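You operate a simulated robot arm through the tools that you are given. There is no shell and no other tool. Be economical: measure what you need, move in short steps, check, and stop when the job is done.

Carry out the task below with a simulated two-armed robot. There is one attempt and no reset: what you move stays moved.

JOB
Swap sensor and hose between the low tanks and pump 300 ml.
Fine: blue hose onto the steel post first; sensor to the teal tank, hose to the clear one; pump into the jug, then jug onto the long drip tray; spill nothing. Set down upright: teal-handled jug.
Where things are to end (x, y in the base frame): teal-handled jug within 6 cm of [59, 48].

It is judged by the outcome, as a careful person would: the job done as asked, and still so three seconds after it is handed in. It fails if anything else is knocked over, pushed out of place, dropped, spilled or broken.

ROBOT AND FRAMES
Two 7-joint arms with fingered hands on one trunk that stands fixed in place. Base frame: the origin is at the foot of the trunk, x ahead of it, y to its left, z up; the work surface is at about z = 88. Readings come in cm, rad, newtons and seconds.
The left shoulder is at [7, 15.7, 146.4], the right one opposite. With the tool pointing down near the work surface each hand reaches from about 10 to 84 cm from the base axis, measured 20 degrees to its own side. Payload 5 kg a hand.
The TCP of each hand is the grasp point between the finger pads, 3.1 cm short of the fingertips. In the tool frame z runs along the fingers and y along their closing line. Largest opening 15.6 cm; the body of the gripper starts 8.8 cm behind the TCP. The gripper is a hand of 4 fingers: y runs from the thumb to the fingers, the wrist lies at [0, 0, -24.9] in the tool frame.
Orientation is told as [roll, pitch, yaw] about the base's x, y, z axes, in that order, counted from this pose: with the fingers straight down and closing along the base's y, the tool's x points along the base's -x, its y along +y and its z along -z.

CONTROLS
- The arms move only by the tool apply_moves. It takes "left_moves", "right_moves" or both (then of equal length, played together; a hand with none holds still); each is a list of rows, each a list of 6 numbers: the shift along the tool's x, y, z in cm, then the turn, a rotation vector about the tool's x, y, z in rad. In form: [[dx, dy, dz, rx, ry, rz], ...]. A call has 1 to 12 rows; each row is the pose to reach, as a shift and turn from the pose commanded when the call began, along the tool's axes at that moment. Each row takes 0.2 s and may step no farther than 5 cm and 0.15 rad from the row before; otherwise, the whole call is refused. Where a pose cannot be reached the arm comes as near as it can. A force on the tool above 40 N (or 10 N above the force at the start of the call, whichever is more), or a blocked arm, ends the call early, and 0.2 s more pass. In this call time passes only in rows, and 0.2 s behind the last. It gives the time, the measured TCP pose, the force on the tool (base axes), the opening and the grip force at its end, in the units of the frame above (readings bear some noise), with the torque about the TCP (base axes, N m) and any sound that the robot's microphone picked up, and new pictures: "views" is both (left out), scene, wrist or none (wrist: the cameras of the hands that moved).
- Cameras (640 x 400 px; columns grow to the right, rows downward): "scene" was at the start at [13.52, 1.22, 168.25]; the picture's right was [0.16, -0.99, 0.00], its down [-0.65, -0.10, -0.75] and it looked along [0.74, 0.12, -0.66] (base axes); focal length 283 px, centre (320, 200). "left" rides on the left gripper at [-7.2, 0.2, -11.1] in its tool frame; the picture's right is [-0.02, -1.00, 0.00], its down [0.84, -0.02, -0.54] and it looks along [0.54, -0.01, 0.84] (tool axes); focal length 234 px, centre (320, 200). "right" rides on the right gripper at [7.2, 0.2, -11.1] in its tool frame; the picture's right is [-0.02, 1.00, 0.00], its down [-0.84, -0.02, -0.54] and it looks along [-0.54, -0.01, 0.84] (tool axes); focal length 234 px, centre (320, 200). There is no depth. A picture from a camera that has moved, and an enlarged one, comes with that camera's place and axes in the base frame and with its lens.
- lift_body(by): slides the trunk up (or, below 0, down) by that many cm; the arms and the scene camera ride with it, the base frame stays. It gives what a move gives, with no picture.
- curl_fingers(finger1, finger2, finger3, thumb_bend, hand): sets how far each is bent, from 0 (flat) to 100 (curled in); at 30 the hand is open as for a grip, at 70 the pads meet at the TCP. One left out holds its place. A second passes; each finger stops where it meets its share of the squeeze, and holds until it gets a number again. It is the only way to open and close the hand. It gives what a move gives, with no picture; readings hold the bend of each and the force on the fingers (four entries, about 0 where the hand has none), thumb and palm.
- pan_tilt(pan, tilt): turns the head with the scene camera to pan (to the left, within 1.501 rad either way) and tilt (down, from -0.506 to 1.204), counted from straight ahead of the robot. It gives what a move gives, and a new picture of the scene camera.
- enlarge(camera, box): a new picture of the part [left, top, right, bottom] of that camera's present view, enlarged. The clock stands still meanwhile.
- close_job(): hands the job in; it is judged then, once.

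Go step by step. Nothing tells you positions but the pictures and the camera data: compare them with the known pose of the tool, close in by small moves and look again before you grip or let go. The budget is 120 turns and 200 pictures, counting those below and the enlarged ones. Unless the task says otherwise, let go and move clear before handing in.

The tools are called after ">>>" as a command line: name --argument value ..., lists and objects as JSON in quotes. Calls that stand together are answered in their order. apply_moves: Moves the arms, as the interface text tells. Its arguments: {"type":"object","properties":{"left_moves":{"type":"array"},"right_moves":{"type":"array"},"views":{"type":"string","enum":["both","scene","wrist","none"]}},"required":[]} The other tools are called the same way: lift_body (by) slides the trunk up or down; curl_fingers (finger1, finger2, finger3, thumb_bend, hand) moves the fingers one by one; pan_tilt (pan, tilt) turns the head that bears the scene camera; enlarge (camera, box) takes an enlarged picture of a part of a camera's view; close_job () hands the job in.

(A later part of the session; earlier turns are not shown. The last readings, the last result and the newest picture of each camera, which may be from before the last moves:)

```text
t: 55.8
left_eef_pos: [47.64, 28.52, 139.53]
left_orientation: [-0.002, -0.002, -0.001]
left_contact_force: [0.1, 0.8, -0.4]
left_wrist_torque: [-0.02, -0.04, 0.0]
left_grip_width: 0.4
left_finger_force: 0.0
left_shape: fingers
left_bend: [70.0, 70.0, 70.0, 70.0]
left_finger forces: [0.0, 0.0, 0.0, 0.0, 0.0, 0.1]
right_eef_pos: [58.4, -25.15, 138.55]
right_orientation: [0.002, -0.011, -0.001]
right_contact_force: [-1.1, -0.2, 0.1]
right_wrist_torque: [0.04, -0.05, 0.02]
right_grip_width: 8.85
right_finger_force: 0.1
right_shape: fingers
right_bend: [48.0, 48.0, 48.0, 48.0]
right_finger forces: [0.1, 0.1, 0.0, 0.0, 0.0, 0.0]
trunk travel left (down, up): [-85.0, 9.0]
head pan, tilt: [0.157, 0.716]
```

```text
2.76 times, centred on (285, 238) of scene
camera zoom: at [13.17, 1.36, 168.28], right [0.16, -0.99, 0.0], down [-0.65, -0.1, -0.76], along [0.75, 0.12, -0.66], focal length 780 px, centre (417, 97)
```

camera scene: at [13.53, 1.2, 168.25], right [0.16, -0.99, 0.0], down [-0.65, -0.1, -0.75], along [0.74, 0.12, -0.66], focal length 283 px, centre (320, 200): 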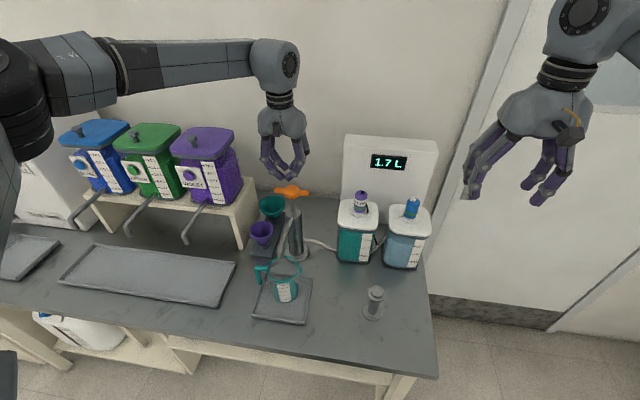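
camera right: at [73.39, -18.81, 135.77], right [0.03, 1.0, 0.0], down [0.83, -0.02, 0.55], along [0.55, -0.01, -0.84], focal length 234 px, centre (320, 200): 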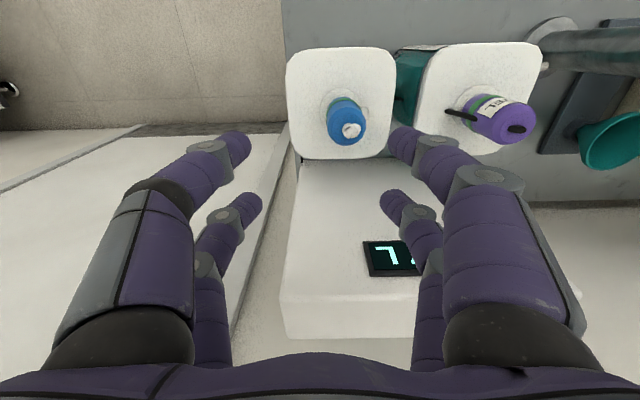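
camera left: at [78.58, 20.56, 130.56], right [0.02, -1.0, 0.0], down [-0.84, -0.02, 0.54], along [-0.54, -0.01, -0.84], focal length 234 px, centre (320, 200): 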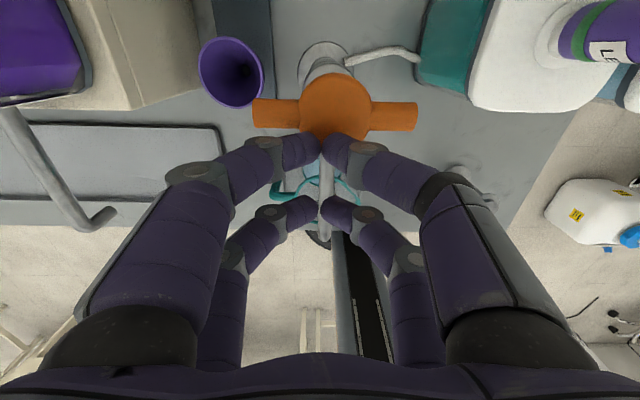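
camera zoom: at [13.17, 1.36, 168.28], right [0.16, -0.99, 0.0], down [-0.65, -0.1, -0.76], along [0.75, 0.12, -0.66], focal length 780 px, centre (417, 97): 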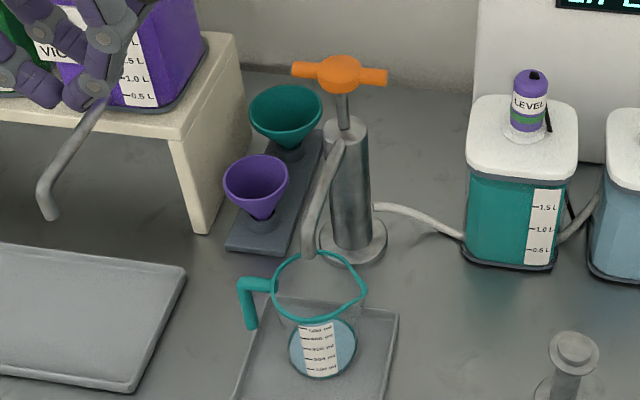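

The handle springs back by itself. Re-approaching directly at yaw 0.

>>> apply_moves --left_moves '[[-4.2, -1.5, 0.5, 0, 0, 0], [-8.4, -3, 1, 0, 0, 0], [-12.6, -4.5, 2, 0, 0, 0], [-16.8, -6, 4, 0, 0, 0], [-21, -7.5, 6, 0, 0, 0], [-25.2, -8.8, 8, 0, 0, 0], [-25.2, -8.8, 12, 0, 0, 0], [-25.2, -8.8, 16.5, 0, 0, 0]]'

```text
t: 57.6
left_eef_pos: [72.27, 19.98, 123.21]
left_orientation: [-0.001, -0.004, 0.001]
left_contact_force: [0.9, -0.1, 0.3]
left_wrist_torque: [0.01, 0.0, 0.01]
left_grip_width: 0.42
left_finger_force: 0.0
left_shape: fingers
left_bend: [70.0, 70.0, 70.0, 70.0]
left_finger forces: [0.0, 0.0, 0.0, 0.0, 0.0, 0.0]
left hand out of reach, approached as far as the arm can: row 8
right_eef_pos: [58.51, -25.31, 138.59]
right_orientation: [0.004, -0.008, -0.001]
right_contact_force: [0.3, -1.4, -0.3]
right_wrist_torque: [-0.03, -0.04, 0.02]
right_grip_width: 8.87
right_finger_force: 0.1
right_shape: fingers
right_bend: [48.0, 48.0, 48.0, 48.0]
right_finger forces: [0.0, 0.1, 0.1, 0.0, 0.0, 0.1]
trunk travel left (down, up): [-85.0, 9.0]
head pan, tilt: [0.157, 0.716]
camera scene: at [13.45, 1.22, 168.26], right [0.16, -0.99, 0.0], down [-0.65, -0.1, -0.75], along [0.74, 0.12, -0.66], focal length 283 px, centre (320, 200)
camera left: at [79.45, 20.25, 134.23], right [0.02, -1.0, 0.0], down [-0.84, -0.02, 0.54], along [-0.54, -0.02, -0.84], focal length 234 px, centre (320, 200)
```

scene: 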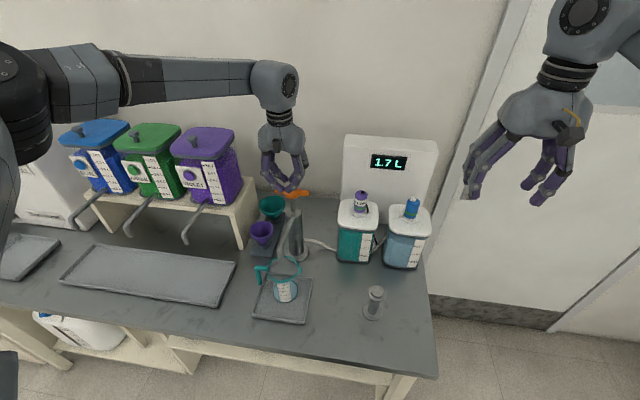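
left: 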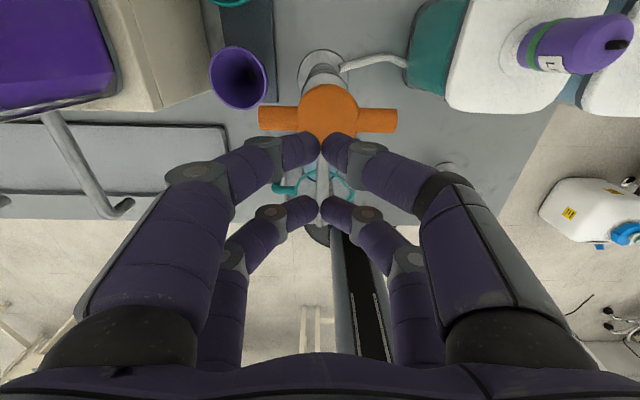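

Raising and lowering the trunk moves the hand perfectly straight, so I'll pump with the trunk. First a partial stroke.

>>> lift_body --by -6

>>> enlarge --camera "scene" --box '[230, 165, 340, 310]'

```text
t: 58.6
left_eef_pos: [72.2, 20.01, 117.3]
left_orientation: [-0.002, -0.004, -0.001]
left_contact_force: [1.6, -1.5, 4.1]
left_wrist_torque: [0.04, -0.17, -0.01]
left_grip_width: 0.38
left_finger_force: 1.6
left_shape: fingers
left_bend: [70.0, 70.0, 70.0, 70.0]
left_finger forces: [2.0, 0.1, 0.0, 0.1, 2.5, 0.0]
right_eef_pos: [58.59, -25.27, 132.66]
right_orientation: [0.003, -0.009, 0.0]
right_contact_force: [-0.1, -0.4, 0.7]
right_wrist_torque: [0.03, 0.0, -0.01]
right_grip_width: 8.84
right_finger_force: 0.1
right_shape: fingers
right_bend: [48.0, 48.0, 48.0, 48.0]
right_finger forces: [0.0, 0.0, 0.0, 0.1, 0.0, 0.1]
trunk travel left (down, up): [-79.0, 15.0]
head pan, tilt: [0.157, 0.716]
```

```text
2.76 times, centred on (285, 238) of scene
camera zoom: at [13.45, 1.19, 162.26], right [0.16, -0.99, 0.0], down [-0.65, -0.1, -0.75], along [0.74, 0.12, -0.66], focal length 780 px, centre (417, 97)
```

zoom: 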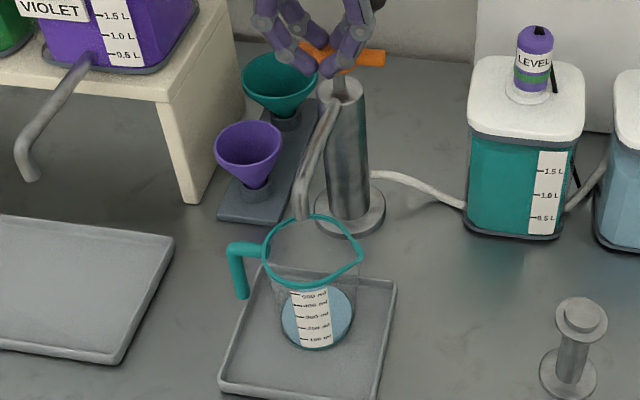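

>>> enlarge --camera "scene" --box '[255, 235, 325, 310]'

>>> lift_body --by -3

>>> enlarge --camera "scene" --box '[255, 165, 325, 300]'

```text
5.33 times, centred on (290, 272) of scene
camera zoom: at [13.45, 1.19, 162.26], right [0.16, -0.99, 0.0], down [-0.65, -0.1, -0.75], along [0.74, 0.12, -0.66], focal length 1507 px, centre (480, -187)
```

zoom: 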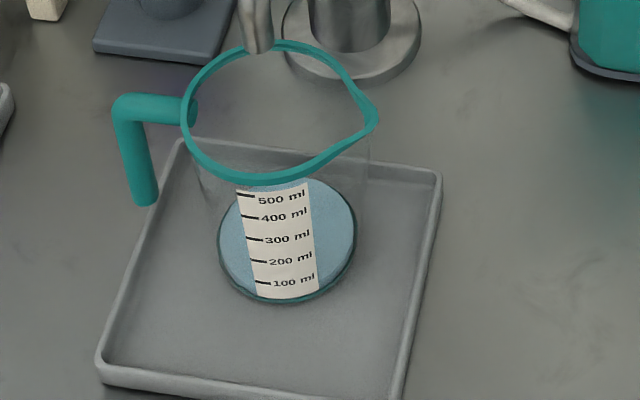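

```text
t: 59.3
left_eef_pos: [72.19, 19.82, 114.82]
left_orientation: [-0.004, -0.011, 0.001]
left_contact_force: [1.0, 0.2, 36.9]
left_wrist_torque: [-0.11, -0.66, 0.07]
left_grip_width: 0.14
left_finger_force: 20.2
left_shape: fingers
left_bend: [72.0, 70.0, 70.0, 71.0]
left_finger forces: [17.0, 0.1, 0.0, 0.0, 22.9, 0.1]
right_eef_pos: [58.31, -25.5, 129.78]
right_orientation: [0.003, -0.01, -0.003]
right_contact_force: [0.7, -0.4, -0.2]
right_wrist_torque: [0.01, 0.04, 0.02]
right_grip_width: 8.88
right_finger_force: 0.0
right_shape: fingers
right_bend: [48.0, 48.0, 48.0, 48.0]
right_finger forces: [0.1, 0.0, 0.1, 0.1, 0.0, 0.0]
trunk travel left (down, up): [-76.0, 18.0]
head pan, tilt: [0.157, 0.716]
heard: click
```

```text
2.96 times, centred on (290, 232) of scene
camera zoom: at [13.11, 1.03, 159.33], right [0.16, -0.99, 0.0], down [-0.65, -0.1, -0.76], along [0.75, 0.12, -0.65], focal length 837 px, centre (409, 104)
```

zoom: 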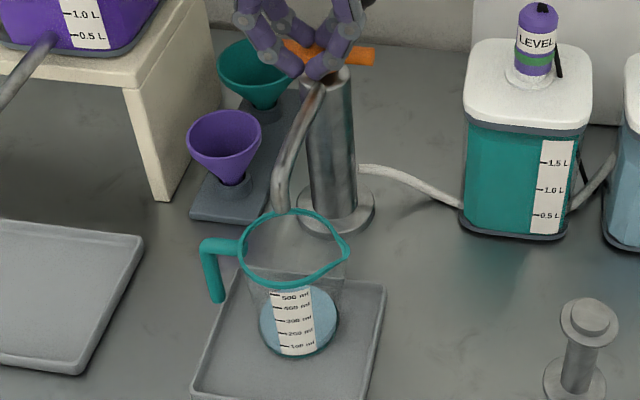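

A click marks the stroke's end. Raising to let the handle return, then reading the jug.

>>> lift_body --by 8

>>> enlarge --camera "scene" --box '[265, 255, 315, 310]'

>>> enlarge --camera "scene" --box '[250, 160, 330, 260]'

```text
t: 60.5
left_eef_pos: [72.39, 19.96, 122.08]
left_orientation: [-0.004, -0.001, -0.001]
left_contact_force: [-0.9, -0.4, -0.1]
left_wrist_torque: [-0.02, 0.0, 0.03]
left_grip_width: 0.42
left_finger_force: 0.1
left_shape: fingers
left_bend: [70.0, 70.0, 70.0, 70.0]
left_finger forces: [0.1, 0.1, 0.0, 0.0, 0.0, 0.0]
right_eef_pos: [58.65, -25.28, 137.57]
right_orientation: [0.003, -0.008, -0.004]
right_contact_force: [-0.6, -0.3, -0.1]
right_wrist_torque: [0.0, 0.01, -0.01]
right_grip_width: 8.84
right_finger_force: 0.1
right_shape: fingers
right_bend: [48.0, 48.0, 48.0, 48.0]
right_finger forces: [0.0, 0.0, 0.0, 0.1, 0.1, 0.0]
trunk travel left (down, up): [-84.0, 10.0]
head pan, tilt: [0.157, 0.716]
```

```text
7.27 times, centred on (290, 282) of scene
camera zoom: at [13.56, 1.22, 167.24], right [0.16, -0.99, 0.0], down [-0.65, -0.1, -0.75], along [0.74, 0.12, -0.66], focal length 2055 px, centre (538, -400)
```

zoom: 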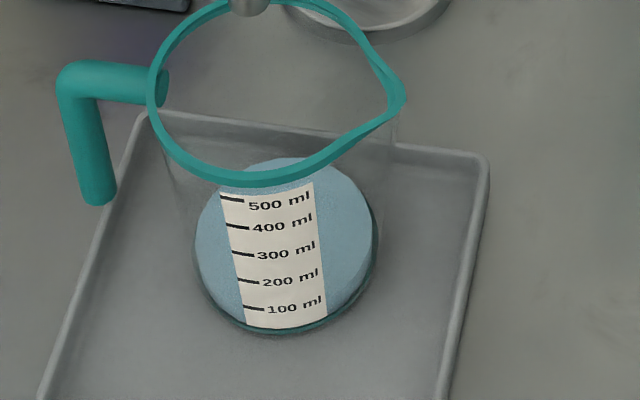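

```text
4.00 times, centred on (290, 210) of scene
camera zoom: at [13.56, 1.22, 167.24], right [0.16, -0.99, 0.0], down [-0.65, -0.1, -0.75], along [0.74, 0.12, -0.66], focal length 1130 px, centre (440, 160)
```

zoom: 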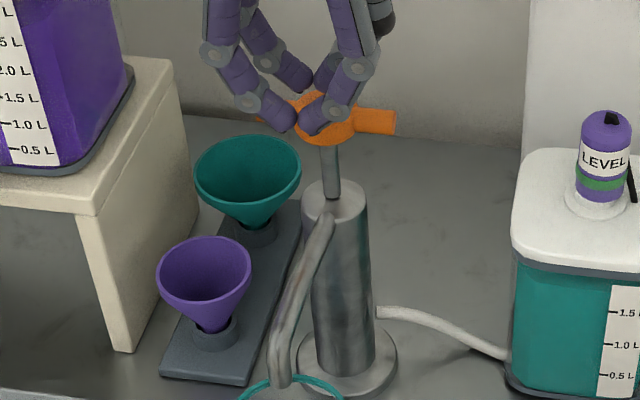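

Level looks like ~60–65 ml after one full plus one small partial stroke, so about 50 ml a stroke. I'll do two full strokes and read again.

>>> lift_body --by -7.7

>>> lift_body --by 7.7

>>> lift_body --by -7.7

>>> lift_body --by 7.7

>>> enlarge --camera "scene" --box '[265, 255, 315, 310]'

```text
t: 61.6
left_eef_pos: [72.16, 19.77, 114.81]
left_orientation: [-0.003, -0.01, 0.001]
left_contact_force: [-0.4, 0.1, 24.2]
left_wrist_torque: [-0.07, -0.47, 0.0]
left_grip_width: 0.22
left_finger_force: 13.3
left_shape: fingers
left_bend: [71.0, 70.0, 70.0, 71.0]
left_finger forces: [11.1, 0.0, 0.1, 0.1, 15.3, 0.0]
right_eef_pos: [58.33, -25.36, 129.91]
right_orientation: [0.004, -0.012, -0.003]
right_contact_force: [0.6, 0.2, -0.1]
right_wrist_torque: [-0.01, 0.02, -0.02]
right_grip_width: 8.86
right_finger_force: 0.1
right_shape: fingers
right_bend: [48.0, 48.0, 48.0, 48.0]
right_finger forces: [0.0, 0.0, 0.0, 0.1, 0.0, 0.0]
trunk travel left (down, up): [-76.3, 17.7]
head pan, tilt: [0.157, 0.716]
heard: click
```

```text
t: 62.8
left_eef_pos: [72.22, 20.0, 122.03]
left_orientation: [-0.002, -0.001, 0.0]
left_contact_force: [0.2, 0.5, 0.4]
left_wrist_torque: [0.0, 0.02, 0.0]
left_grip_width: 0.39
left_finger_force: 0.1
left_shape: fingers
left_bend: [70.0, 70.0, 70.0, 70.0]
left_finger forces: [0.2, 0.0, 0.0, 0.0, 0.1, 0.0]
right_eef_pos: [58.54, -25.18, 137.4]
right_orientation: [0.002, -0.007, -0.002]
right_contact_force: [0.8, 0.3, 0.4]
right_wrist_torque: [0.02, 0.04, -0.01]
right_grip_width: 8.86
right_finger_force: 0.1
right_shape: fingers
right_bend: [48.0, 48.0, 48.0, 48.0]
right_finger forces: [0.0, 0.0, 0.1, 0.0, 0.0, 0.0]
trunk travel left (down, up): [-84.0, 10.0]
head pan, tilt: [0.157, 0.716]
```

```text
t: 63.9
left_eef_pos: [72.25, 19.89, 114.97]
left_orientation: [-0.003, -0.009, -0.001]
left_contact_force: [-0.5, 1.3, 24.7]
left_wrist_torque: [-0.08, -0.45, 0.01]
left_grip_width: 0.21
left_finger_force: 13.2
left_shape: fingers
left_bend: [71.0, 70.0, 70.0, 71.0]
left_finger forces: [11.3, 0.0, 0.1, 0.0, 15.2, 0.1]
right_eef_pos: [58.43, -25.37, 130.07]
right_orientation: [0.005, -0.012, -0.002]
right_contact_force: [0.4, -0.7, 0.2]
right_wrist_torque: [0.01, -0.02, -0.01]
right_grip_width: 8.86
right_finger_force: 0.0
right_shape: fingers
right_bend: [48.0, 48.0, 48.0, 48.0]
right_finger forces: [0.1, 0.0, 0.1, 0.0, 0.0, 0.0]
trunk travel left (down, up): [-76.3, 17.7]
head pan, tilt: [0.157, 0.716]
heard: click
```

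```text
t: 65.0
left_eef_pos: [72.31, 19.97, 122.05]
left_orientation: [-0.002, -0.002, 0.0]
left_contact_force: [0.2, -0.3, -0.3]
left_wrist_torque: [-0.01, 0.01, -0.01]
left_grip_width: 0.38
left_finger_force: 0.0
left_shape: fingers
left_bend: [70.0, 70.0, 70.0, 70.0]
left_finger forces: [0.1, 0.0, 0.0, 0.1, 0.0, 0.1]
right_eef_pos: [58.66, -25.28, 137.44]
right_orientation: [0.004, -0.006, -0.003]
right_contact_force: [-0.1, 0.3, -1.1]
right_wrist_torque: [-0.04, 0.0, 0.03]
right_grip_width: 8.87
right_finger_force: 0.1
right_shape: fingers
right_bend: [48.0, 48.0, 48.0, 48.0]
right_finger forces: [0.0, 0.1, 0.1, 0.0, 0.0, 0.0]
trunk travel left (down, up): [-84.0, 10.0]
head pan, tilt: [0.157, 0.716]
```

```text
7.27 times, centred on (290, 282) of scene
camera zoom: at [13.54, 1.21, 167.24], right [0.16, -0.99, 0.0], down [-0.65, -0.1, -0.75], along [0.74, 0.12, -0.66], focal length 2055 px, centre (538, -400)
```

zoom: 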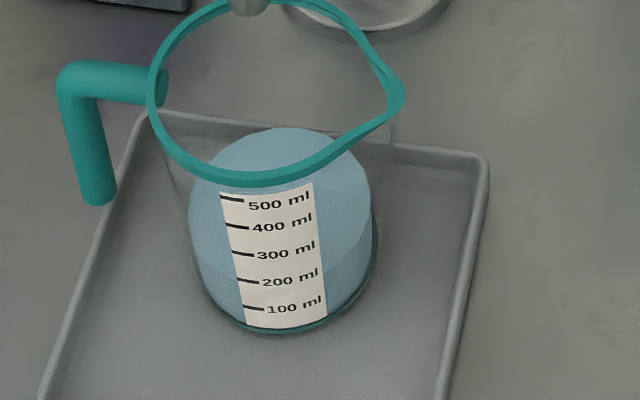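

Reads about 165–175 ml, consistent with ~50 ml per full stroke plus the small first partial. Two more full strokes, then a reading.

>>> lift_body --by -7.7

>>> lift_body --by 7.7

>>> lift_body --by -7.7

>>> lift_body --by 7.7

>>> enlarge --camera "scene" --box '[265, 255, 315, 310]'

```text
t: 66.2
left_eef_pos: [72.19, 19.86, 114.89]
left_orientation: [-0.004, -0.008, 0.0]
left_contact_force: [0.0, 0.0, 24.7]
left_wrist_torque: [-0.07, -0.47, 0.02]
left_grip_width: 0.22
left_finger_force: 13.2
left_shape: fingers
left_bend: [71.0, 70.0, 70.0, 71.0]
left_finger forces: [11.3, 0.1, 0.0, 0.0, 15.2, 0.0]
right_eef_pos: [58.42, -25.41, 130.03]
right_orientation: [0.004, -0.011, -0.002]
right_contact_force: [0.7, -0.4, 0.0]
right_wrist_torque: [0.0, 0.05, -0.04]
right_grip_width: 8.84
right_finger_force: 0.1
right_shape: fingers
right_bend: [48.0, 48.0, 48.0, 48.0]
right_finger forces: [0.0, 0.0, 0.0, 0.1, 0.0, 0.0]
trunk travel left (down, up): [-76.3, 17.7]
head pan, tilt: [0.157, 0.716]
heard: click
```

```text
t: 67.3
left_eef_pos: [72.25, 20.06, 121.99]
left_orientation: [-0.001, -0.002, 0.0]
left_contact_force: [-0.6, 0.0, -0.3]
left_wrist_torque: [0.0, -0.02, -0.01]
left_grip_width: 0.43
left_finger_force: 0.1
left_shape: fingers
left_bend: [70.0, 70.0, 70.0, 70.0]
left_finger forces: [0.1, 0.0, 0.0, 0.0, 0.1, 0.0]
right_eef_pos: [58.57, -25.35, 137.46]
right_orientation: [0.004, -0.006, -0.003]
right_contact_force: [-0.3, 0.9, -0.2]
right_wrist_torque: [-0.01, 0.0, 0.02]
right_grip_width: 8.85
right_finger_force: 0.1
right_shape: fingers
right_bend: [48.0, 48.0, 48.0, 48.0]
right_finger forces: [0.1, 0.0, 0.1, 0.0, 0.1, 0.0]
trunk travel left (down, up): [-84.0, 10.0]
head pan, tilt: [0.157, 0.716]
```

```text
t: 68.5
left_eef_pos: [72.18, 19.8, 114.84]
left_orientation: [-0.003, -0.008, 0.0]
left_contact_force: [-0.7, 0.2, 25.5]
left_wrist_torque: [-0.11, -0.44, 0.04]
left_grip_width: 0.21
left_finger_force: 13.2
left_shape: fingers
left_bend: [71.0, 70.0, 70.0, 71.0]
left_finger forces: [11.3, 0.0, 0.0, 0.0, 15.2, 0.0]
right_eef_pos: [58.55, -25.41, 129.87]
right_orientation: [0.003, -0.01, -0.002]
right_contact_force: [-1.0, -0.1, 0.3]
right_wrist_torque: [0.01, -0.01, -0.02]
right_grip_width: 8.85
right_finger_force: 0.0
right_shape: fingers
right_bend: [48.0, 48.0, 48.0, 48.0]
right_finger forces: [0.0, 0.0, 0.1, 0.1, 0.1, 0.1]
trunk travel left (down, up): [-76.3, 17.7]
head pan, tilt: [0.157, 0.716]
heard: click
```

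```text
t: 69.6
left_eef_pos: [72.24, 20.06, 122.08]
left_orientation: [-0.002, -0.001, -0.001]
left_contact_force: [0.2, 0.9, -0.2]
left_wrist_torque: [-0.02, 0.0, 0.01]
left_grip_width: 0.42
left_finger_force: 0.1
left_shape: fingers
left_bend: [70.0, 70.0, 70.0, 70.0]
left_finger forces: [0.0, 0.1, 0.0, 0.0, 0.0, 0.1]
right_eef_pos: [58.65, -25.16, 137.55]
right_orientation: [0.004, -0.006, -0.001]
right_contact_force: [0.3, -0.4, 0.0]
right_wrist_torque: [-0.01, 0.01, -0.02]
right_grip_width: 8.85
right_finger_force: 0.1
right_shape: fingers
right_bend: [48.0, 48.0, 48.0, 48.0]
right_finger forces: [0.0, 0.0, 0.0, 0.1, 0.0, 0.1]
trunk travel left (down, up): [-84.0, 10.0]
head pan, tilt: [0.157, 0.716]
```

```text
7.27 times, centred on (290, 282) of scene
camera zoom: at [13.54, 1.2, 167.24], right [0.16, -0.99, 0.0], down [-0.65, -0.1, -0.75], along [0.74, 0.12, -0.66], focal length 2055 px, centre (538, -400)
```

zoom: 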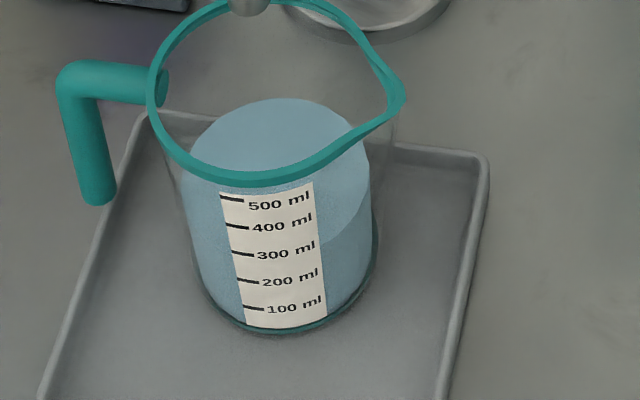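

Reads about 265–278 ml. A partial stroke of roughly 60 % should bring it to about 300 ml.

>>> lift_body --by -4.6

>>> lift_body --by 4.6

>>> enlarge --camera "scene" --box '[265, 255, 315, 310]'

```text
t: 70.5
left_eef_pos: [72.33, 19.91, 117.7]
left_orientation: [-0.003, -0.003, 0.0]
left_contact_force: [1.6, -0.2, 3.3]
left_wrist_torque: [-0.02, -0.14, -0.01]
left_grip_width: 0.33
left_finger_force: 2.4
left_shape: fingers
left_bend: [70.0, 70.0, 70.0, 70.0]
left_finger forces: [1.6, 0.1, 0.0, 0.0, 2.6, 0.0]
right_eef_pos: [58.61, -25.32, 132.87]
right_orientation: [0.004, -0.008, -0.001]
right_contact_force: [0.1, 0.1, 0.3]
right_wrist_torque: [0.03, 0.01, -0.01]
right_grip_width: 8.85
right_finger_force: 0.0
right_shape: fingers
right_bend: [48.0, 48.0, 48.0, 48.0]
right_finger forces: [0.0, 0.0, 0.1, 0.1, 0.0, 0.0]
trunk travel left (down, up): [-79.4, 14.6]
head pan, tilt: [0.157, 0.716]
```

```text
t: 71.4
left_eef_pos: [72.28, 20.08, 122.05]
left_orientation: [-0.001, -0.001, -0.001]
left_contact_force: [0.1, -0.6, 0.1]
left_wrist_torque: [-0.01, 0.01, -0.03]
left_grip_width: 0.39
left_finger_force: 0.1
left_shape: fingers
left_bend: [70.0, 70.0, 70.0, 70.0]
left_finger forces: [0.0, 0.0, 0.0, 0.1, 0.1, 0.0]
right_eef_pos: [58.63, -25.35, 137.44]
right_orientation: [0.003, -0.008, -0.001]
right_contact_force: [-0.3, 0.7, -0.4]
right_wrist_torque: [-0.04, -0.03, 0.01]
right_grip_width: 8.84
right_finger_force: 0.0
right_shape: fingers
right_bend: [48.0, 48.0, 48.0, 48.0]
right_finger forces: [0.1, 0.0, 0.0, 0.0, 0.1, 0.0]
trunk travel left (down, up): [-84.0, 10.0]
head pan, tilt: [0.157, 0.716]
```

```text
7.27 times, centred on (290, 282) of scene
camera zoom: at [13.57, 1.18, 167.24], right [0.16, -0.99, 0.0], down [-0.65, -0.1, -0.75], along [0.74, 0.12, -0.66], focal length 2055 px, centre (538, -400)
```

zoom: 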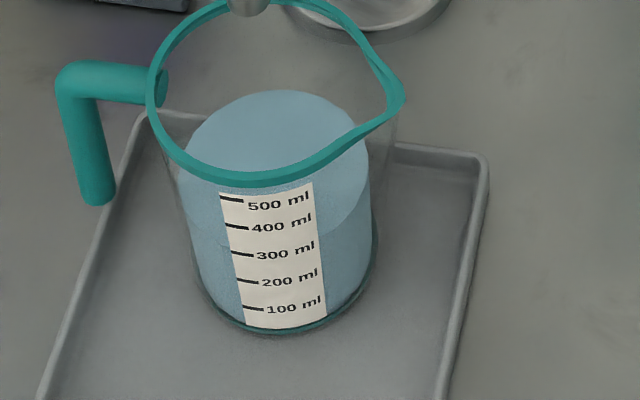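

The jug reads about 300 ml. Now to move it: the pump spout overhangs it, so I'll take the jug from the front with the left hand tilted, the left fingers passing in the gap between handle and body. First retracting the left hand.

>>> apply_moves --left_moves '[[0, 0, -4, 0, 0, 0], [0, 0, -8, 0, 0, 0], [4.5, 0, -9, 0, 0, 0], [9, 0, -10, 0, 0, 0], [13.5, 0, -10, 0, 0, 0], [18, 0, -10, 0, 0, 0], [22, 0, -10, 0, 0, 0]]' --views "none"

>>> curl_fingers --hand "left" --finger1 46 --finger2 46 --finger3 46 --thumb_bend 46

>>> apply_moves --left_moves '[[0, 0, 0, 0, -0.14, 0], [0, 0, 0, 0, -0.28, 0], [0, 0, 0, 0, -0.42, 0], [0, 0, 0, 0, -0.56, 0], [0, 0, 0, 0, -0.7, 0], [0, 0, 0, 0, -0.84, 0], [0, 0, 0, 0, -0.98, 0], [0, 0, 0, 0, -1.1, 0], [0, 0, 0, 0, -1.2, 0]]'

```text
t: 73.0
left_eef_pos: [50.05, 20.08, 131.99]
left_orientation: [-0.002, -0.005, 0.0]
left_contact_force: [-0.3, -0.2, 0.2]
left_wrist_torque: [0.01, -0.06, 0.01]
left_grip_width: 0.39
left_finger_force: 0.1
left_shape: fingers
left_bend: [70.0, 70.0, 70.0, 70.0]
left_finger forces: [0.0, 0.0, 0.0, 0.0, 0.0, 0.1]
right_eef_pos: [58.3, -25.3, 137.48]
right_orientation: [0.004, -0.011, -0.002]
right_contact_force: [-0.9, 0.3, 0.1]
right_wrist_torque: [-0.01, -0.07, -0.03]
right_grip_width: 8.83
right_finger_force: 0.1
right_shape: fingers
right_bend: [48.0, 48.0, 48.0, 48.0]
right_finger forces: [0.0, 0.0, 0.1, 0.0, 0.0, 0.0]
trunk travel left (down, up): [-84.0, 10.0]
head pan, tilt: [0.157, 0.716]
```

```text
t: 74.0
left_eef_pos: [50.4, 19.95, 131.85]
left_orientation: [-0.001, -0.001, -0.001]
left_contact_force: [0.1, 0.1, 0.4]
left_wrist_torque: [0.0, 0.0, 0.01]
left_grip_width: 9.62
left_finger_force: 0.1
left_shape: fingers
left_bend: [46.0, 46.0, 46.0, 46.0]
left_finger forces: [0.0, 0.0, 0.1, 0.1, 0.0, 0.0]
right_eef_pos: [58.79, -25.25, 137.46]
right_orientation: [0.005, -0.007, -0.002]
right_contact_force: [0.1, -0.6, 0.2]
right_wrist_torque: [-0.03, 0.02, -0.01]
right_grip_width: 8.86
right_finger_force: 0.0
right_shape: fingers
right_bend: [48.0, 48.0, 48.0, 48.0]
right_finger forces: [0.0, 0.1, 0.0, 0.1, 0.0, 0.0]
trunk travel left (down, up): [-84.0, 10.0]
head pan, tilt: [0.157, 0.716]
```

```text
t: 76.0
left_eef_pos: [56.97, 19.34, 135.12]
left_orientation: [-0.015, -1.153, 0.02]
left_contact_force: [0.7, -0.1, -0.8]
left_wrist_torque: [-0.02, 0.0, -0.06]
left_grip_width: 9.68
left_finger_force: 0.2
left_shape: fingers
left_bend: [46.0, 46.0, 46.0, 46.0]
left_finger forces: [0.0, 0.0, 0.0, 0.0, 0.0, 0.0]
left hand out of reach, approached as far as the arm can: row 6, 7, 8, 9
right_eef_pos: [58.61, -24.79, 137.65]
right_orientation: [0.0, -0.009, 0.001]
right_contact_force: [-0.8, 1.0, 0.8]
right_wrist_torque: [-0.05, 0.02, 0.0]
right_grip_width: 8.87
right_finger_force: 0.1
right_shape: fingers
right_bend: [48.0, 48.0, 48.0, 48.0]
right_finger forces: [0.0, 0.0, 0.0, 0.0, 0.0, 0.0]
trunk travel left (down, up): [-84.0, 10.0]
head pan, tilt: [0.157, 0.716]
camera scene: at [13.43, 1.68, 167.26], right [0.16, -0.99, 0.0], down [-0.65, -0.11, -0.75], along [0.74, 0.12, -0.66], focal length 283 px, centre (320, 200)
camera left: at [49.64, 19.52, 146.13], right [0.02, -1.0, 0.03], down [-0.84, -0.03, -0.55], along [0.55, -0.01, -0.84], focal length 234 px, centre (320, 200)
```

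scene: 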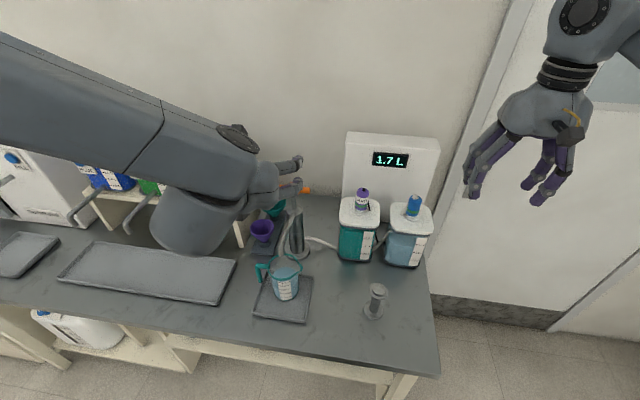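
left: 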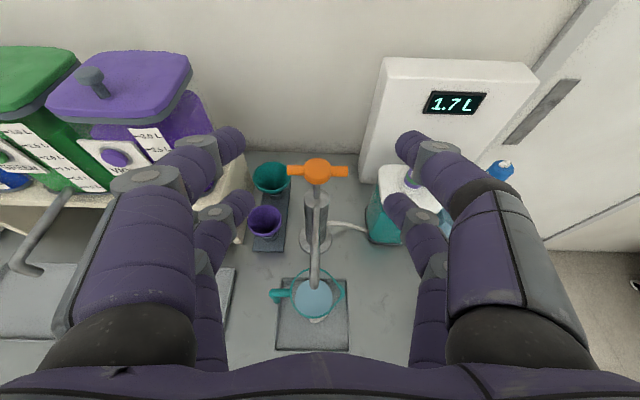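

The wrist was cramped at that height; moving down and back should free it. Jug and spout are well below still.

>>> apply_moves --left_moves '[[4.5, 0, 0, 0, 0, 0], [9, 0, 0, 0, 0, 0], [13.5, 0, 0, 0, 0, 0], [18, 0, 0, 0, 0, 0], [22, 0, 0, 0, 0, 0]]'

```text
t: 77.2
left_eef_pos: [56.33, 19.57, 122.13]
left_orientation: [0.005, -1.198, 0.008]
left_contact_force: [-0.8, 0.1, -0.4]
left_wrist_torque: [-0.03, -0.01, -0.03]
left_grip_width: 9.69
left_finger_force: 0.1
left_shape: fingers
left_bend: [46.0, 46.0, 46.0, 46.0]
left_finger forces: [0.0, 0.1, 0.0, 0.0, 0.0, 0.0]
left hand out of reach, approached as far as the arm can: row 1, 2, 3, 4, 5
right_eef_pos: [58.72, -25.32, 137.43]
right_orientation: [0.004, -0.01, -0.004]
right_contact_force: [0.2, 1.4, 0.7]
right_wrist_torque: [-0.03, -0.01, 0.02]
right_grip_width: 8.86
right_finger_force: 0.0
right_shape: fingers
right_bend: [48.0, 48.0, 48.0, 48.0]
right_finger forces: [0.1, 0.0, 0.1, 0.0, 0.0, 0.0]
trunk travel left (down, up): [-84.0, 10.0]
head pan, tilt: [0.157, 0.716]
camera scene: at [13.42, 1.27, 167.26], right [0.16, -0.99, 0.0], down [-0.65, -0.1, -0.75], along [0.75, 0.12, -0.66], focal length 283 px, centre (320, 200)
camera left: at [48.7, 19.73, 132.76], right [0.02, -1.0, 0.02], down [-0.81, -0.03, -0.58], along [0.58, -0.01, -0.81], focal length 234 px, centre (320, 200)
```

scene: 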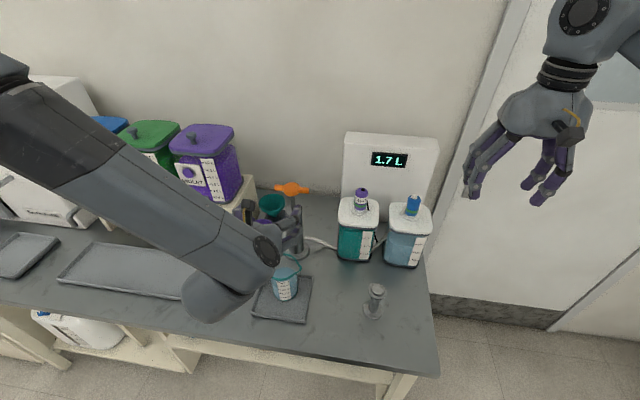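
left: 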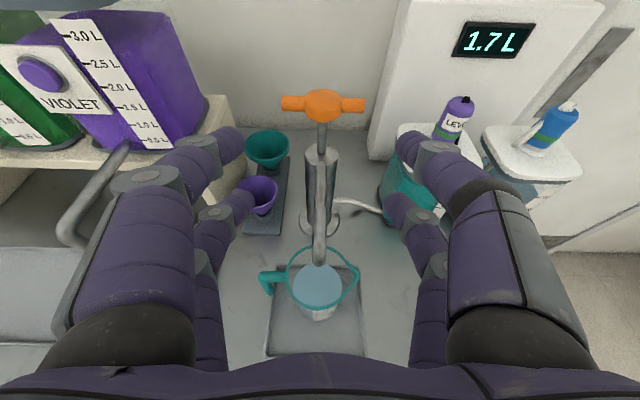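

The wrist limit comes from the shoulder being so high. Lowering the trunk will let the hand lie flatter, so I lower it in stages while raising the hand equally.

>>> apply_moves --left_moves '[[-4.2, 0, -1.6, 0, 0, 0], [-8.4, 0, -3.2, 0, 0, 0], [-9.3, 0, -3.6, 0, 0, 0]]' --views "none"

>>> lift_body --by -10

>>> apply_moves --left_moves '[[-4.2, 0, -1.6, 0, 0, 0], [-8.4, 0, -3.2, 0, 0, 0], [-9.3, 0, -3.6, 0, 0, 0]]' --views "none"

>>> lift_body --by -10

>>> apply_moves --left_moves '[[-2, 0, -4, 0, 0, 0], [-4, 0, -8, 0, 0, 0]]' --views "scene"

```text
t: 78.0
left_eef_pos: [58.3, 19.08, 131.55]
left_orientation: [-0.005, -1.201, 0.002]
left_contact_force: [1.0, 0.0, 0.2]
left_wrist_torque: [-0.04, 0.03, -0.03]
left_grip_width: 9.7
left_finger_force: 0.0
left_shape: fingers
left_bend: [46.0, 46.0, 46.0, 46.0]
left_finger forces: [0.0, 0.0, 0.0, 0.0, 0.0, 0.0]
left hand out of reach, approached as far as the arm can: row 1, 2, 3
right_eef_pos: [58.69, -25.2, 137.61]
right_orientation: [0.004, -0.007, -0.002]
right_contact_force: [0.1, -0.1, 0.4]
right_wrist_torque: [-0.02, -0.03, 0.03]
right_grip_width: 8.85
right_finger_force: 0.0
right_shape: fingers
right_bend: [48.0, 48.0, 48.0, 48.0]
right_finger forces: [0.0, 0.0, 0.0, 0.0, 0.0, 0.1]
trunk travel left (down, up): [-84.0, 10.0]
head pan, tilt: [0.157, 0.716]
```

```text
t: 79.3
left_eef_pos: [58.19, 19.04, 121.54]
left_orientation: [-0.005, -1.2, 0.004]
left_contact_force: [-0.7, -1.6, 0.6]
left_wrist_torque: [0.01, -0.03, -0.02]
left_grip_width: 9.72
left_finger_force: 0.0
left_shape: fingers
left_bend: [46.0, 46.0, 46.0, 46.0]
left_finger forces: [0.1, 0.1, 0.0, 0.0, 0.0, 0.0]
right_eef_pos: [58.76, -25.27, 127.49]
right_orientation: [0.003, -0.007, -0.001]
right_contact_force: [-0.9, -0.6, -0.8]
right_wrist_torque: [-0.01, 0.01, -0.01]
right_grip_width: 8.86
right_finger_force: 0.0
right_shape: fingers
right_bend: [48.0, 48.0, 48.0, 48.0]
right_finger forces: [0.1, 0.0, 0.1, 0.1, 0.1, 0.0]
trunk travel left (down, up): [-74.0, 20.0]
head pan, tilt: [0.157, 0.716]
```

```text
t: 80.1
left_eef_pos: [58.34, 19.01, 131.47]
left_orientation: [-0.002, -1.2, 0.003]
left_contact_force: [0.3, -0.2, -0.4]
left_wrist_torque: [0.02, 0.01, 0.02]
left_grip_width: 9.7
left_finger_force: 0.1
left_shape: fingers
left_bend: [46.0, 46.0, 46.0, 46.0]
left_finger forces: [0.0, 0.1, 0.0, 0.1, 0.0, 0.0]
right_eef_pos: [58.65, -25.48, 127.5]
right_orientation: [0.005, -0.007, -0.002]
right_contact_force: [0.3, -0.3, -0.7]
right_wrist_torque: [0.03, 0.0, -0.03]
right_grip_width: 8.84
right_finger_force: 0.0
right_shape: fingers
right_bend: [48.0, 48.0, 48.0, 48.0]
right_finger forces: [0.1, 0.0, 0.1, 0.0, 0.0, 0.1]
trunk travel left (down, up): [-74.0, 20.0]
head pan, tilt: [0.157, 0.716]
```

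```text
t: 81.4
left_eef_pos: [58.17, 19.02, 121.37]
left_orientation: [-0.004, -1.201, 0.003]
left_contact_force: [0.7, 0.5, 0.5]
left_wrist_torque: [0.01, 0.04, 0.0]
left_grip_width: 9.69
left_finger_force: 0.1
left_shape: fingers
left_bend: [46.0, 46.0, 46.0, 46.0]
left_finger forces: [0.0, 0.0, 0.1, 0.1, 0.0, 0.1]
right_eef_pos: [58.68, -25.33, 117.5]
right_orientation: [0.004, -0.009, 0.0]
right_contact_force: [-0.1, -0.1, 0.0]
right_wrist_torque: [-0.01, 0.01, -0.04]
right_grip_width: 8.86
right_finger_force: 0.2
right_shape: fingers
right_bend: [48.0, 48.0, 48.0, 48.0]
right_finger forces: [0.0, 0.0, 0.0, 0.0, 0.1, 0.0]
trunk travel left (down, up): [-64.0, 30.0]
head pan, tilt: [0.157, 0.716]
```

```text
t: 82.0
left_eef_pos: [53.28, 18.85, 126.59]
left_orientation: [-0.014, -1.203, 0.011]
left_contact_force: [-0.3, 0.8, -0.1]
left_wrist_torque: [-0.02, -0.04, -0.09]
left_grip_width: 9.68
left_finger_force: 0.1
left_shape: fingers
left_bend: [46.0, 46.0, 46.0, 46.0]
left_finger forces: [0.1, 0.0, 0.1, 0.1, 0.0, 0.0]
left hand out of reach, approached as far as the arm can: row 2
right_eef_pos: [58.39, -25.59, 117.61]
right_orientation: [0.006, -0.011, -0.002]
right_contact_force: [-0.7, 0.2, 1.3]
right_wrist_torque: [0.03, -0.05, -0.03]
right_grip_width: 8.86
right_finger_force: 0.0
right_shape: fingers
right_bend: [48.0, 48.0, 48.0, 48.0]
right_finger forces: [0.0, 0.1, 0.1, 0.0, 0.0, 0.1]
trunk travel left (down, up): [-64.0, 30.0]
head pan, tilt: [0.157, 0.716]
camera scene: at [13.13, 0.81, 147.3], right [0.16, -0.99, 0.0], down [-0.65, -0.1, -0.76], along [0.75, 0.12, -0.65], focal length 283 px, centre (320, 200)
```

scene: 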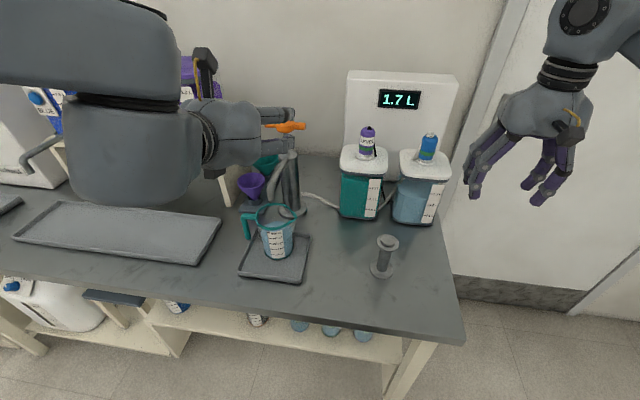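

>>> apply_moves --left_moves '[[3, 0, -3, 0, 0, 0], [7, 0, -3, 0, 0, 0], [11, 0, -3, 0, 0, 0], [15, 0, -2, 0, 0, 0], [19, 0, -1.5, 0, 0, 0]]'

>>> enlarge --camera "scene" --box '[230, 190, 320, 290]'

```text
t: 83.2
left_eef_pos: [54.41, 12.25, 121.71]
left_orientation: [0.0, -1.2, 0.001]
left_contact_force: [0.5, 0.6, -1.2]
left_wrist_torque: [0.04, 0.02, -0.01]
left_grip_width: 9.67
left_finger_force: 0.0
left_shape: fingers
left_bend: [46.0, 46.0, 46.0, 46.0]
left_finger forces: [0.0, 0.1, 0.1, 0.0, 0.1, 0.1]
left hand out of reach, approached as far as the arm can: row 1, 2, 3, 4, 5
right_eef_pos: [58.93, -25.58, 117.4]
right_orientation: [0.006, -0.006, -0.004]
right_contact_force: [0.4, -0.2, 0.2]
right_wrist_torque: [0.03, 0.03, 0.0]
right_grip_width: 8.87
right_finger_force: 0.1
right_shape: fingers
right_bend: [48.0, 48.0, 48.0, 48.0]
right_finger forces: [0.0, 0.1, 0.0, 0.1, 0.0, 0.1]
trunk travel left (down, up): [-64.0, 30.0]
head pan, tilt: [0.157, 0.716]
camera scene: at [13.8, 0.94, 147.22], right [0.16, -0.99, 0.0], down [-0.65, -0.1, -0.75], along [0.74, 0.12, -0.66], focal length 283 px, centre (320, 200)
camera left: at [46.74, 12.42, 132.41], right [0.01, -1.0, 0.02], down [-0.81, -0.02, -0.58], along [0.58, -0.01, -0.81], focal length 234 px, centre (320, 200)
```

scene: 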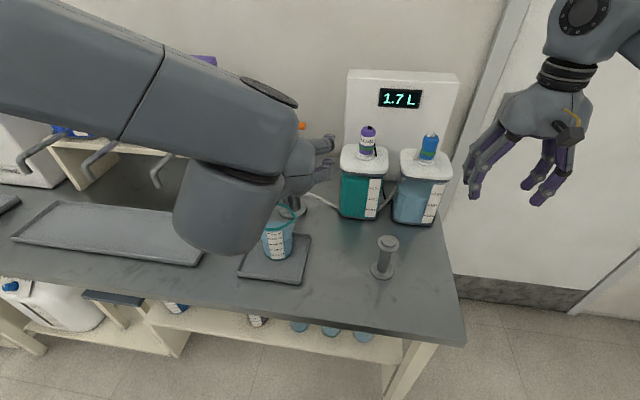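
left: 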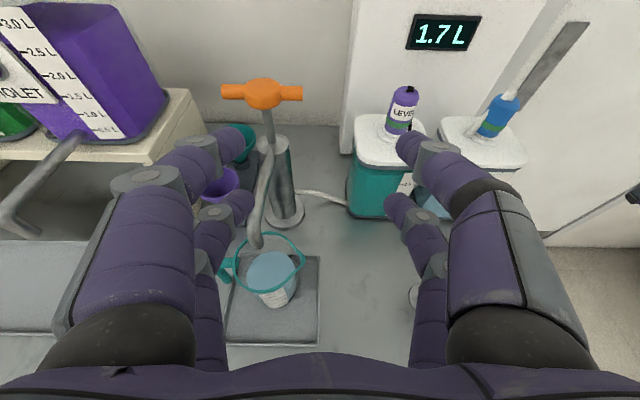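

```text
4.00 times, centred on (275, 240) of scene
camera zoom: at [13.8, 0.94, 147.22], right [0.16, -0.99, 0.0], down [-0.65, -0.1, -0.75], along [0.74, 0.12, -0.66], focal length 1130 px, centre (500, 40)
```

zoom: 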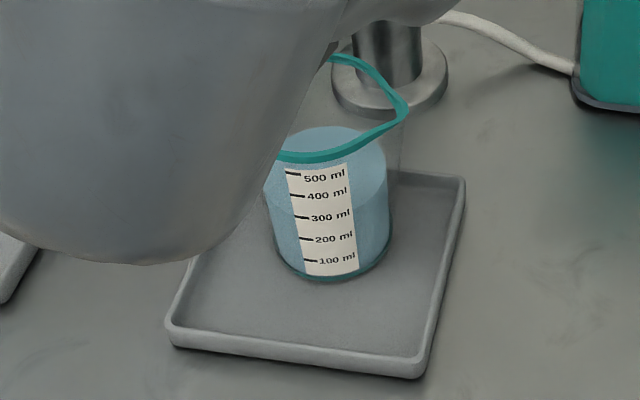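

The forward approach is cramped. A better idea: approach from the right-front (pointing about 65° to the left), so fingers land clear of the handle and the palm clear of the spout. I'll move the right hand out of the way and yaw the left hand.

>>> apply_moves --right_moves '[[2, -4, -2, 0, 0, 0], [4, -8, -4, 0, 0, 0], [6, -12, -6, 0, 0, 0], [8, -16, -8, 0, 0, 0]]' --views "none"

>>> apply_moves --left_moves '[[-0.5, 0, 0.2, -0.13, 0, -0.05], [-1, 0, 0.4, -0.26, 0, -0.1], [-1.5, 0, 0.6, -0.39, 0, -0.15], [-2, 0, 0.8, -0.52, 0, -0.2], [-2, 0, 0.8, -0.65, 0, -0.25], [-2, 0, 0.8, -0.78, 0, -0.3], [-2, 0, 0.8, -0.91, 0, -0.35], [-2, 0, 0.8, -1.04, 0, -0.4]]'

```text
t: 84.2
left_eef_pos: [54.47, 12.1, 121.73]
left_orientation: [0.008, -1.197, -0.007]
left_contact_force: [2.1, -0.8, 0.4]
left_wrist_torque: [0.02, 0.01, 0.08]
left_grip_width: 9.71
left_finger_force: 0.0
left_shape: fingers
left_bend: [46.0, 46.0, 46.0, 46.0]
left_finger forces: [0.0, 0.0, 0.1, 0.1, 0.0, 0.0]
right_eef_pos: [50.64, -41.89, 124.79]
right_orientation: [0.01, 0.001, 0.0]
right_contact_force: [-1.0, -1.6, 9.8]
right_wrist_torque: [0.07, -0.13, 0.03]
right_grip_width: 8.88
right_finger_force: 0.0
right_shape: fingers
right_bend: [48.0, 48.0, 48.0, 48.0]
right_finger forces: [0.0, 0.0, 0.0, 0.1, 0.0, 0.0]
trunk travel left (down, up): [-64.0, 30.0]
head pan, tilt: [0.157, 0.716]
```

```text
t: 86.0
left_eef_pos: [54.77, 24.81, 122.81]
left_orientation: [-0.022, -1.183, 1.115]
left_contact_force: [-0.9, 0.0, 0.0]
left_wrist_torque: [0.03, 0.02, 0.01]
left_grip_width: 9.72
left_finger_force: 0.0
left_shape: fingers
left_bend: [46.0, 46.0, 46.0, 46.0]
left_finger forces: [0.1, 0.0, 0.0, 0.0, 0.0, 0.0]
left hand out of reach, approached as far as the arm can: row 5, 6, 7, 8
right_eef_pos: [50.43, -41.42, 125.41]
right_orientation: [0.004, -0.008, 0.0]
right_contact_force: [0.0, 0.0, 0.2]
right_wrist_torque: [-0.01, 0.04, -0.02]
right_grip_width: 8.86
right_finger_force: 0.1
right_shape: fingers
right_bend: [48.0, 48.0, 48.0, 48.0]
right_finger forces: [0.1, 0.1, 0.1, 0.0, 0.0, 0.0]
trunk travel left (down, up): [-64.0, 30.0]
head pan, tilt: [0.157, 0.716]
camera scene: at [13.56, 1.27, 147.24], right [0.16, -0.99, 0.0], down [-0.65, -0.1, -0.75], along [0.74, 0.12, -0.66], focal length 283 px, centre (320, 200)
camera left: at [51.17, 18.22, 133.63], right [0.89, -0.45, 0.03], down [-0.35, -0.74, -0.57], along [0.28, 0.5, -0.82], focal length 234 px, centre (320, 200)
```

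scene: 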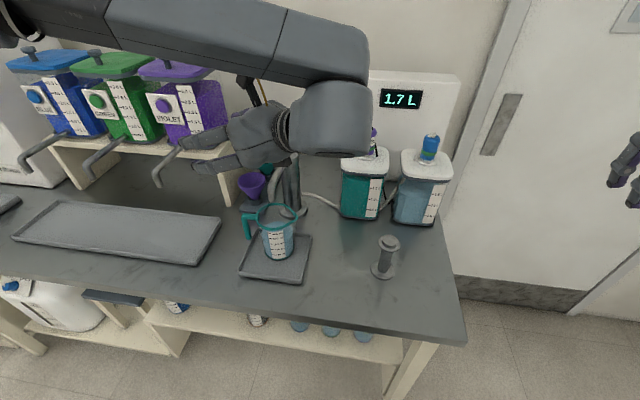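
left: 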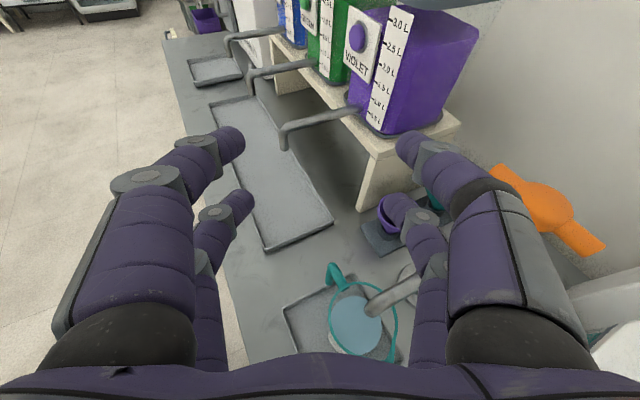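

The orientation is reachable. I'll raise the trunk again for more room, ease the hand to about 50° yaw and less tilt, and come to the right-front of the jug.

>>> lift_body --by 20

>>> apply_moves --left_moves '[[0, 0, 0, 0.074, 0.077, 0.03], [0, 0, 0, 0.148, 0.154, 0.06], [0, 0, 0, 0.222, 0.23, 0.091], [4, -0.7, -1.6, 0.222, 0.23, 0.091], [8, -1.4, -3.2, 0.222, 0.23, 0.091], [12, -2.1, -4.8, 0.222, 0.23, 0.091], [16, -2.8, -6.4, 0.222, 0.23, 0.091], [19, -3.2, -7.6, 0.222, 0.23, 0.091]]'

```text
t: 88.2
left_eef_pos: [54.77, 24.63, 142.75]
left_orientation: [-0.02, -1.183, 1.112]
left_contact_force: [-0.5, 0.3, 0.7]
left_wrist_torque: [-0.02, -0.07, 0.03]
left_grip_width: 9.73
left_finger_force: 0.1
left_shape: fingers
left_bend: [46.0, 46.0, 46.0, 46.0]
left_finger forces: [0.0, 0.0, 0.1, 0.1, 0.0, 0.0]
right_eef_pos: [50.38, -41.59, 145.24]
right_orientation: [0.003, -0.007, -0.002]
right_contact_force: [-0.4, 0.6, 0.2]
right_wrist_torque: [0.03, 0.0, -0.03]
right_grip_width: 8.84
right_finger_force: 0.1
right_shape: fingers
right_bend: [48.0, 48.0, 48.0, 48.0]
right_finger forces: [0.0, 0.1, 0.0, 0.0, 0.0, 0.0]
trunk travel left (down, up): [-84.0, 10.0]
head pan, tilt: [0.157, 0.716]
```

```text
t: 90.0
left_eef_pos: [50.92, 14.26, 130.45]
left_orientation: [-0.063, -0.951, 0.906]
left_contact_force: [0.3, 0.1, -0.3]
left_wrist_torque: [0.0, -0.01, 0.04]
left_grip_width: 9.69
left_finger_force: 0.0
left_shape: fingers
left_bend: [46.0, 46.0, 46.0, 46.0]
left_finger forces: [0.0, 0.0, 0.0, 0.0, 0.0, 0.0]
left hand out of reach, approached as far as the arm can: row 7, 8
right_eef_pos: [50.45, -41.62, 145.32]
right_orientation: [0.004, -0.006, -0.002]
right_contact_force: [-0.4, 0.3, -0.1]
right_wrist_torque: [-0.02, -0.03, -0.02]
right_grip_width: 8.87
right_finger_force: 0.0
right_shape: fingers
right_bend: [48.0, 48.0, 48.0, 48.0]
right_finger forces: [0.0, 0.0, 0.0, 0.1, 0.0, 0.0]
trunk travel left (down, up): [-84.0, 10.0]
head pan, tilt: [0.157, 0.716]
camera scene: at [13.57, 1.12, 167.25], right [0.16, -0.99, 0.0], down [-0.65, -0.1, -0.75], along [0.74, 0.12, -0.66], focal length 283 px, centre (320, 200)
camera left: at [47.31, 11.0, 142.73], right [0.76, -0.65, 0.06], down [-0.59, -0.72, -0.37], along [0.28, 0.25, -0.93], focal length 234 px, centre (320, 200)
```

scene: 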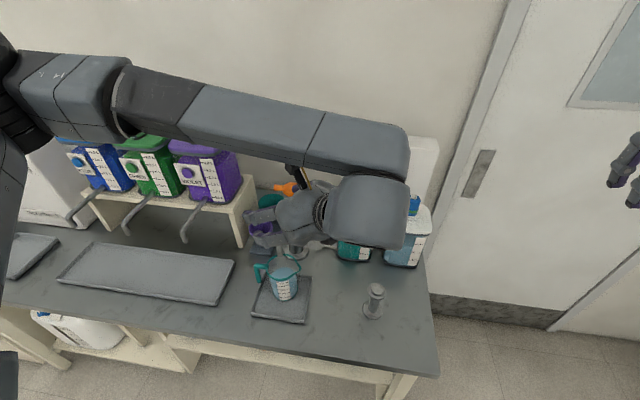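
left: 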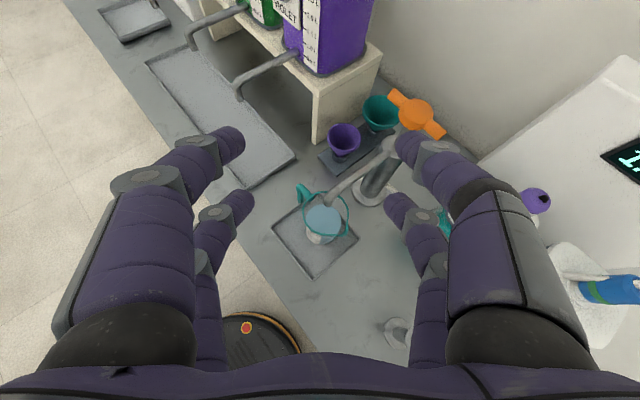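

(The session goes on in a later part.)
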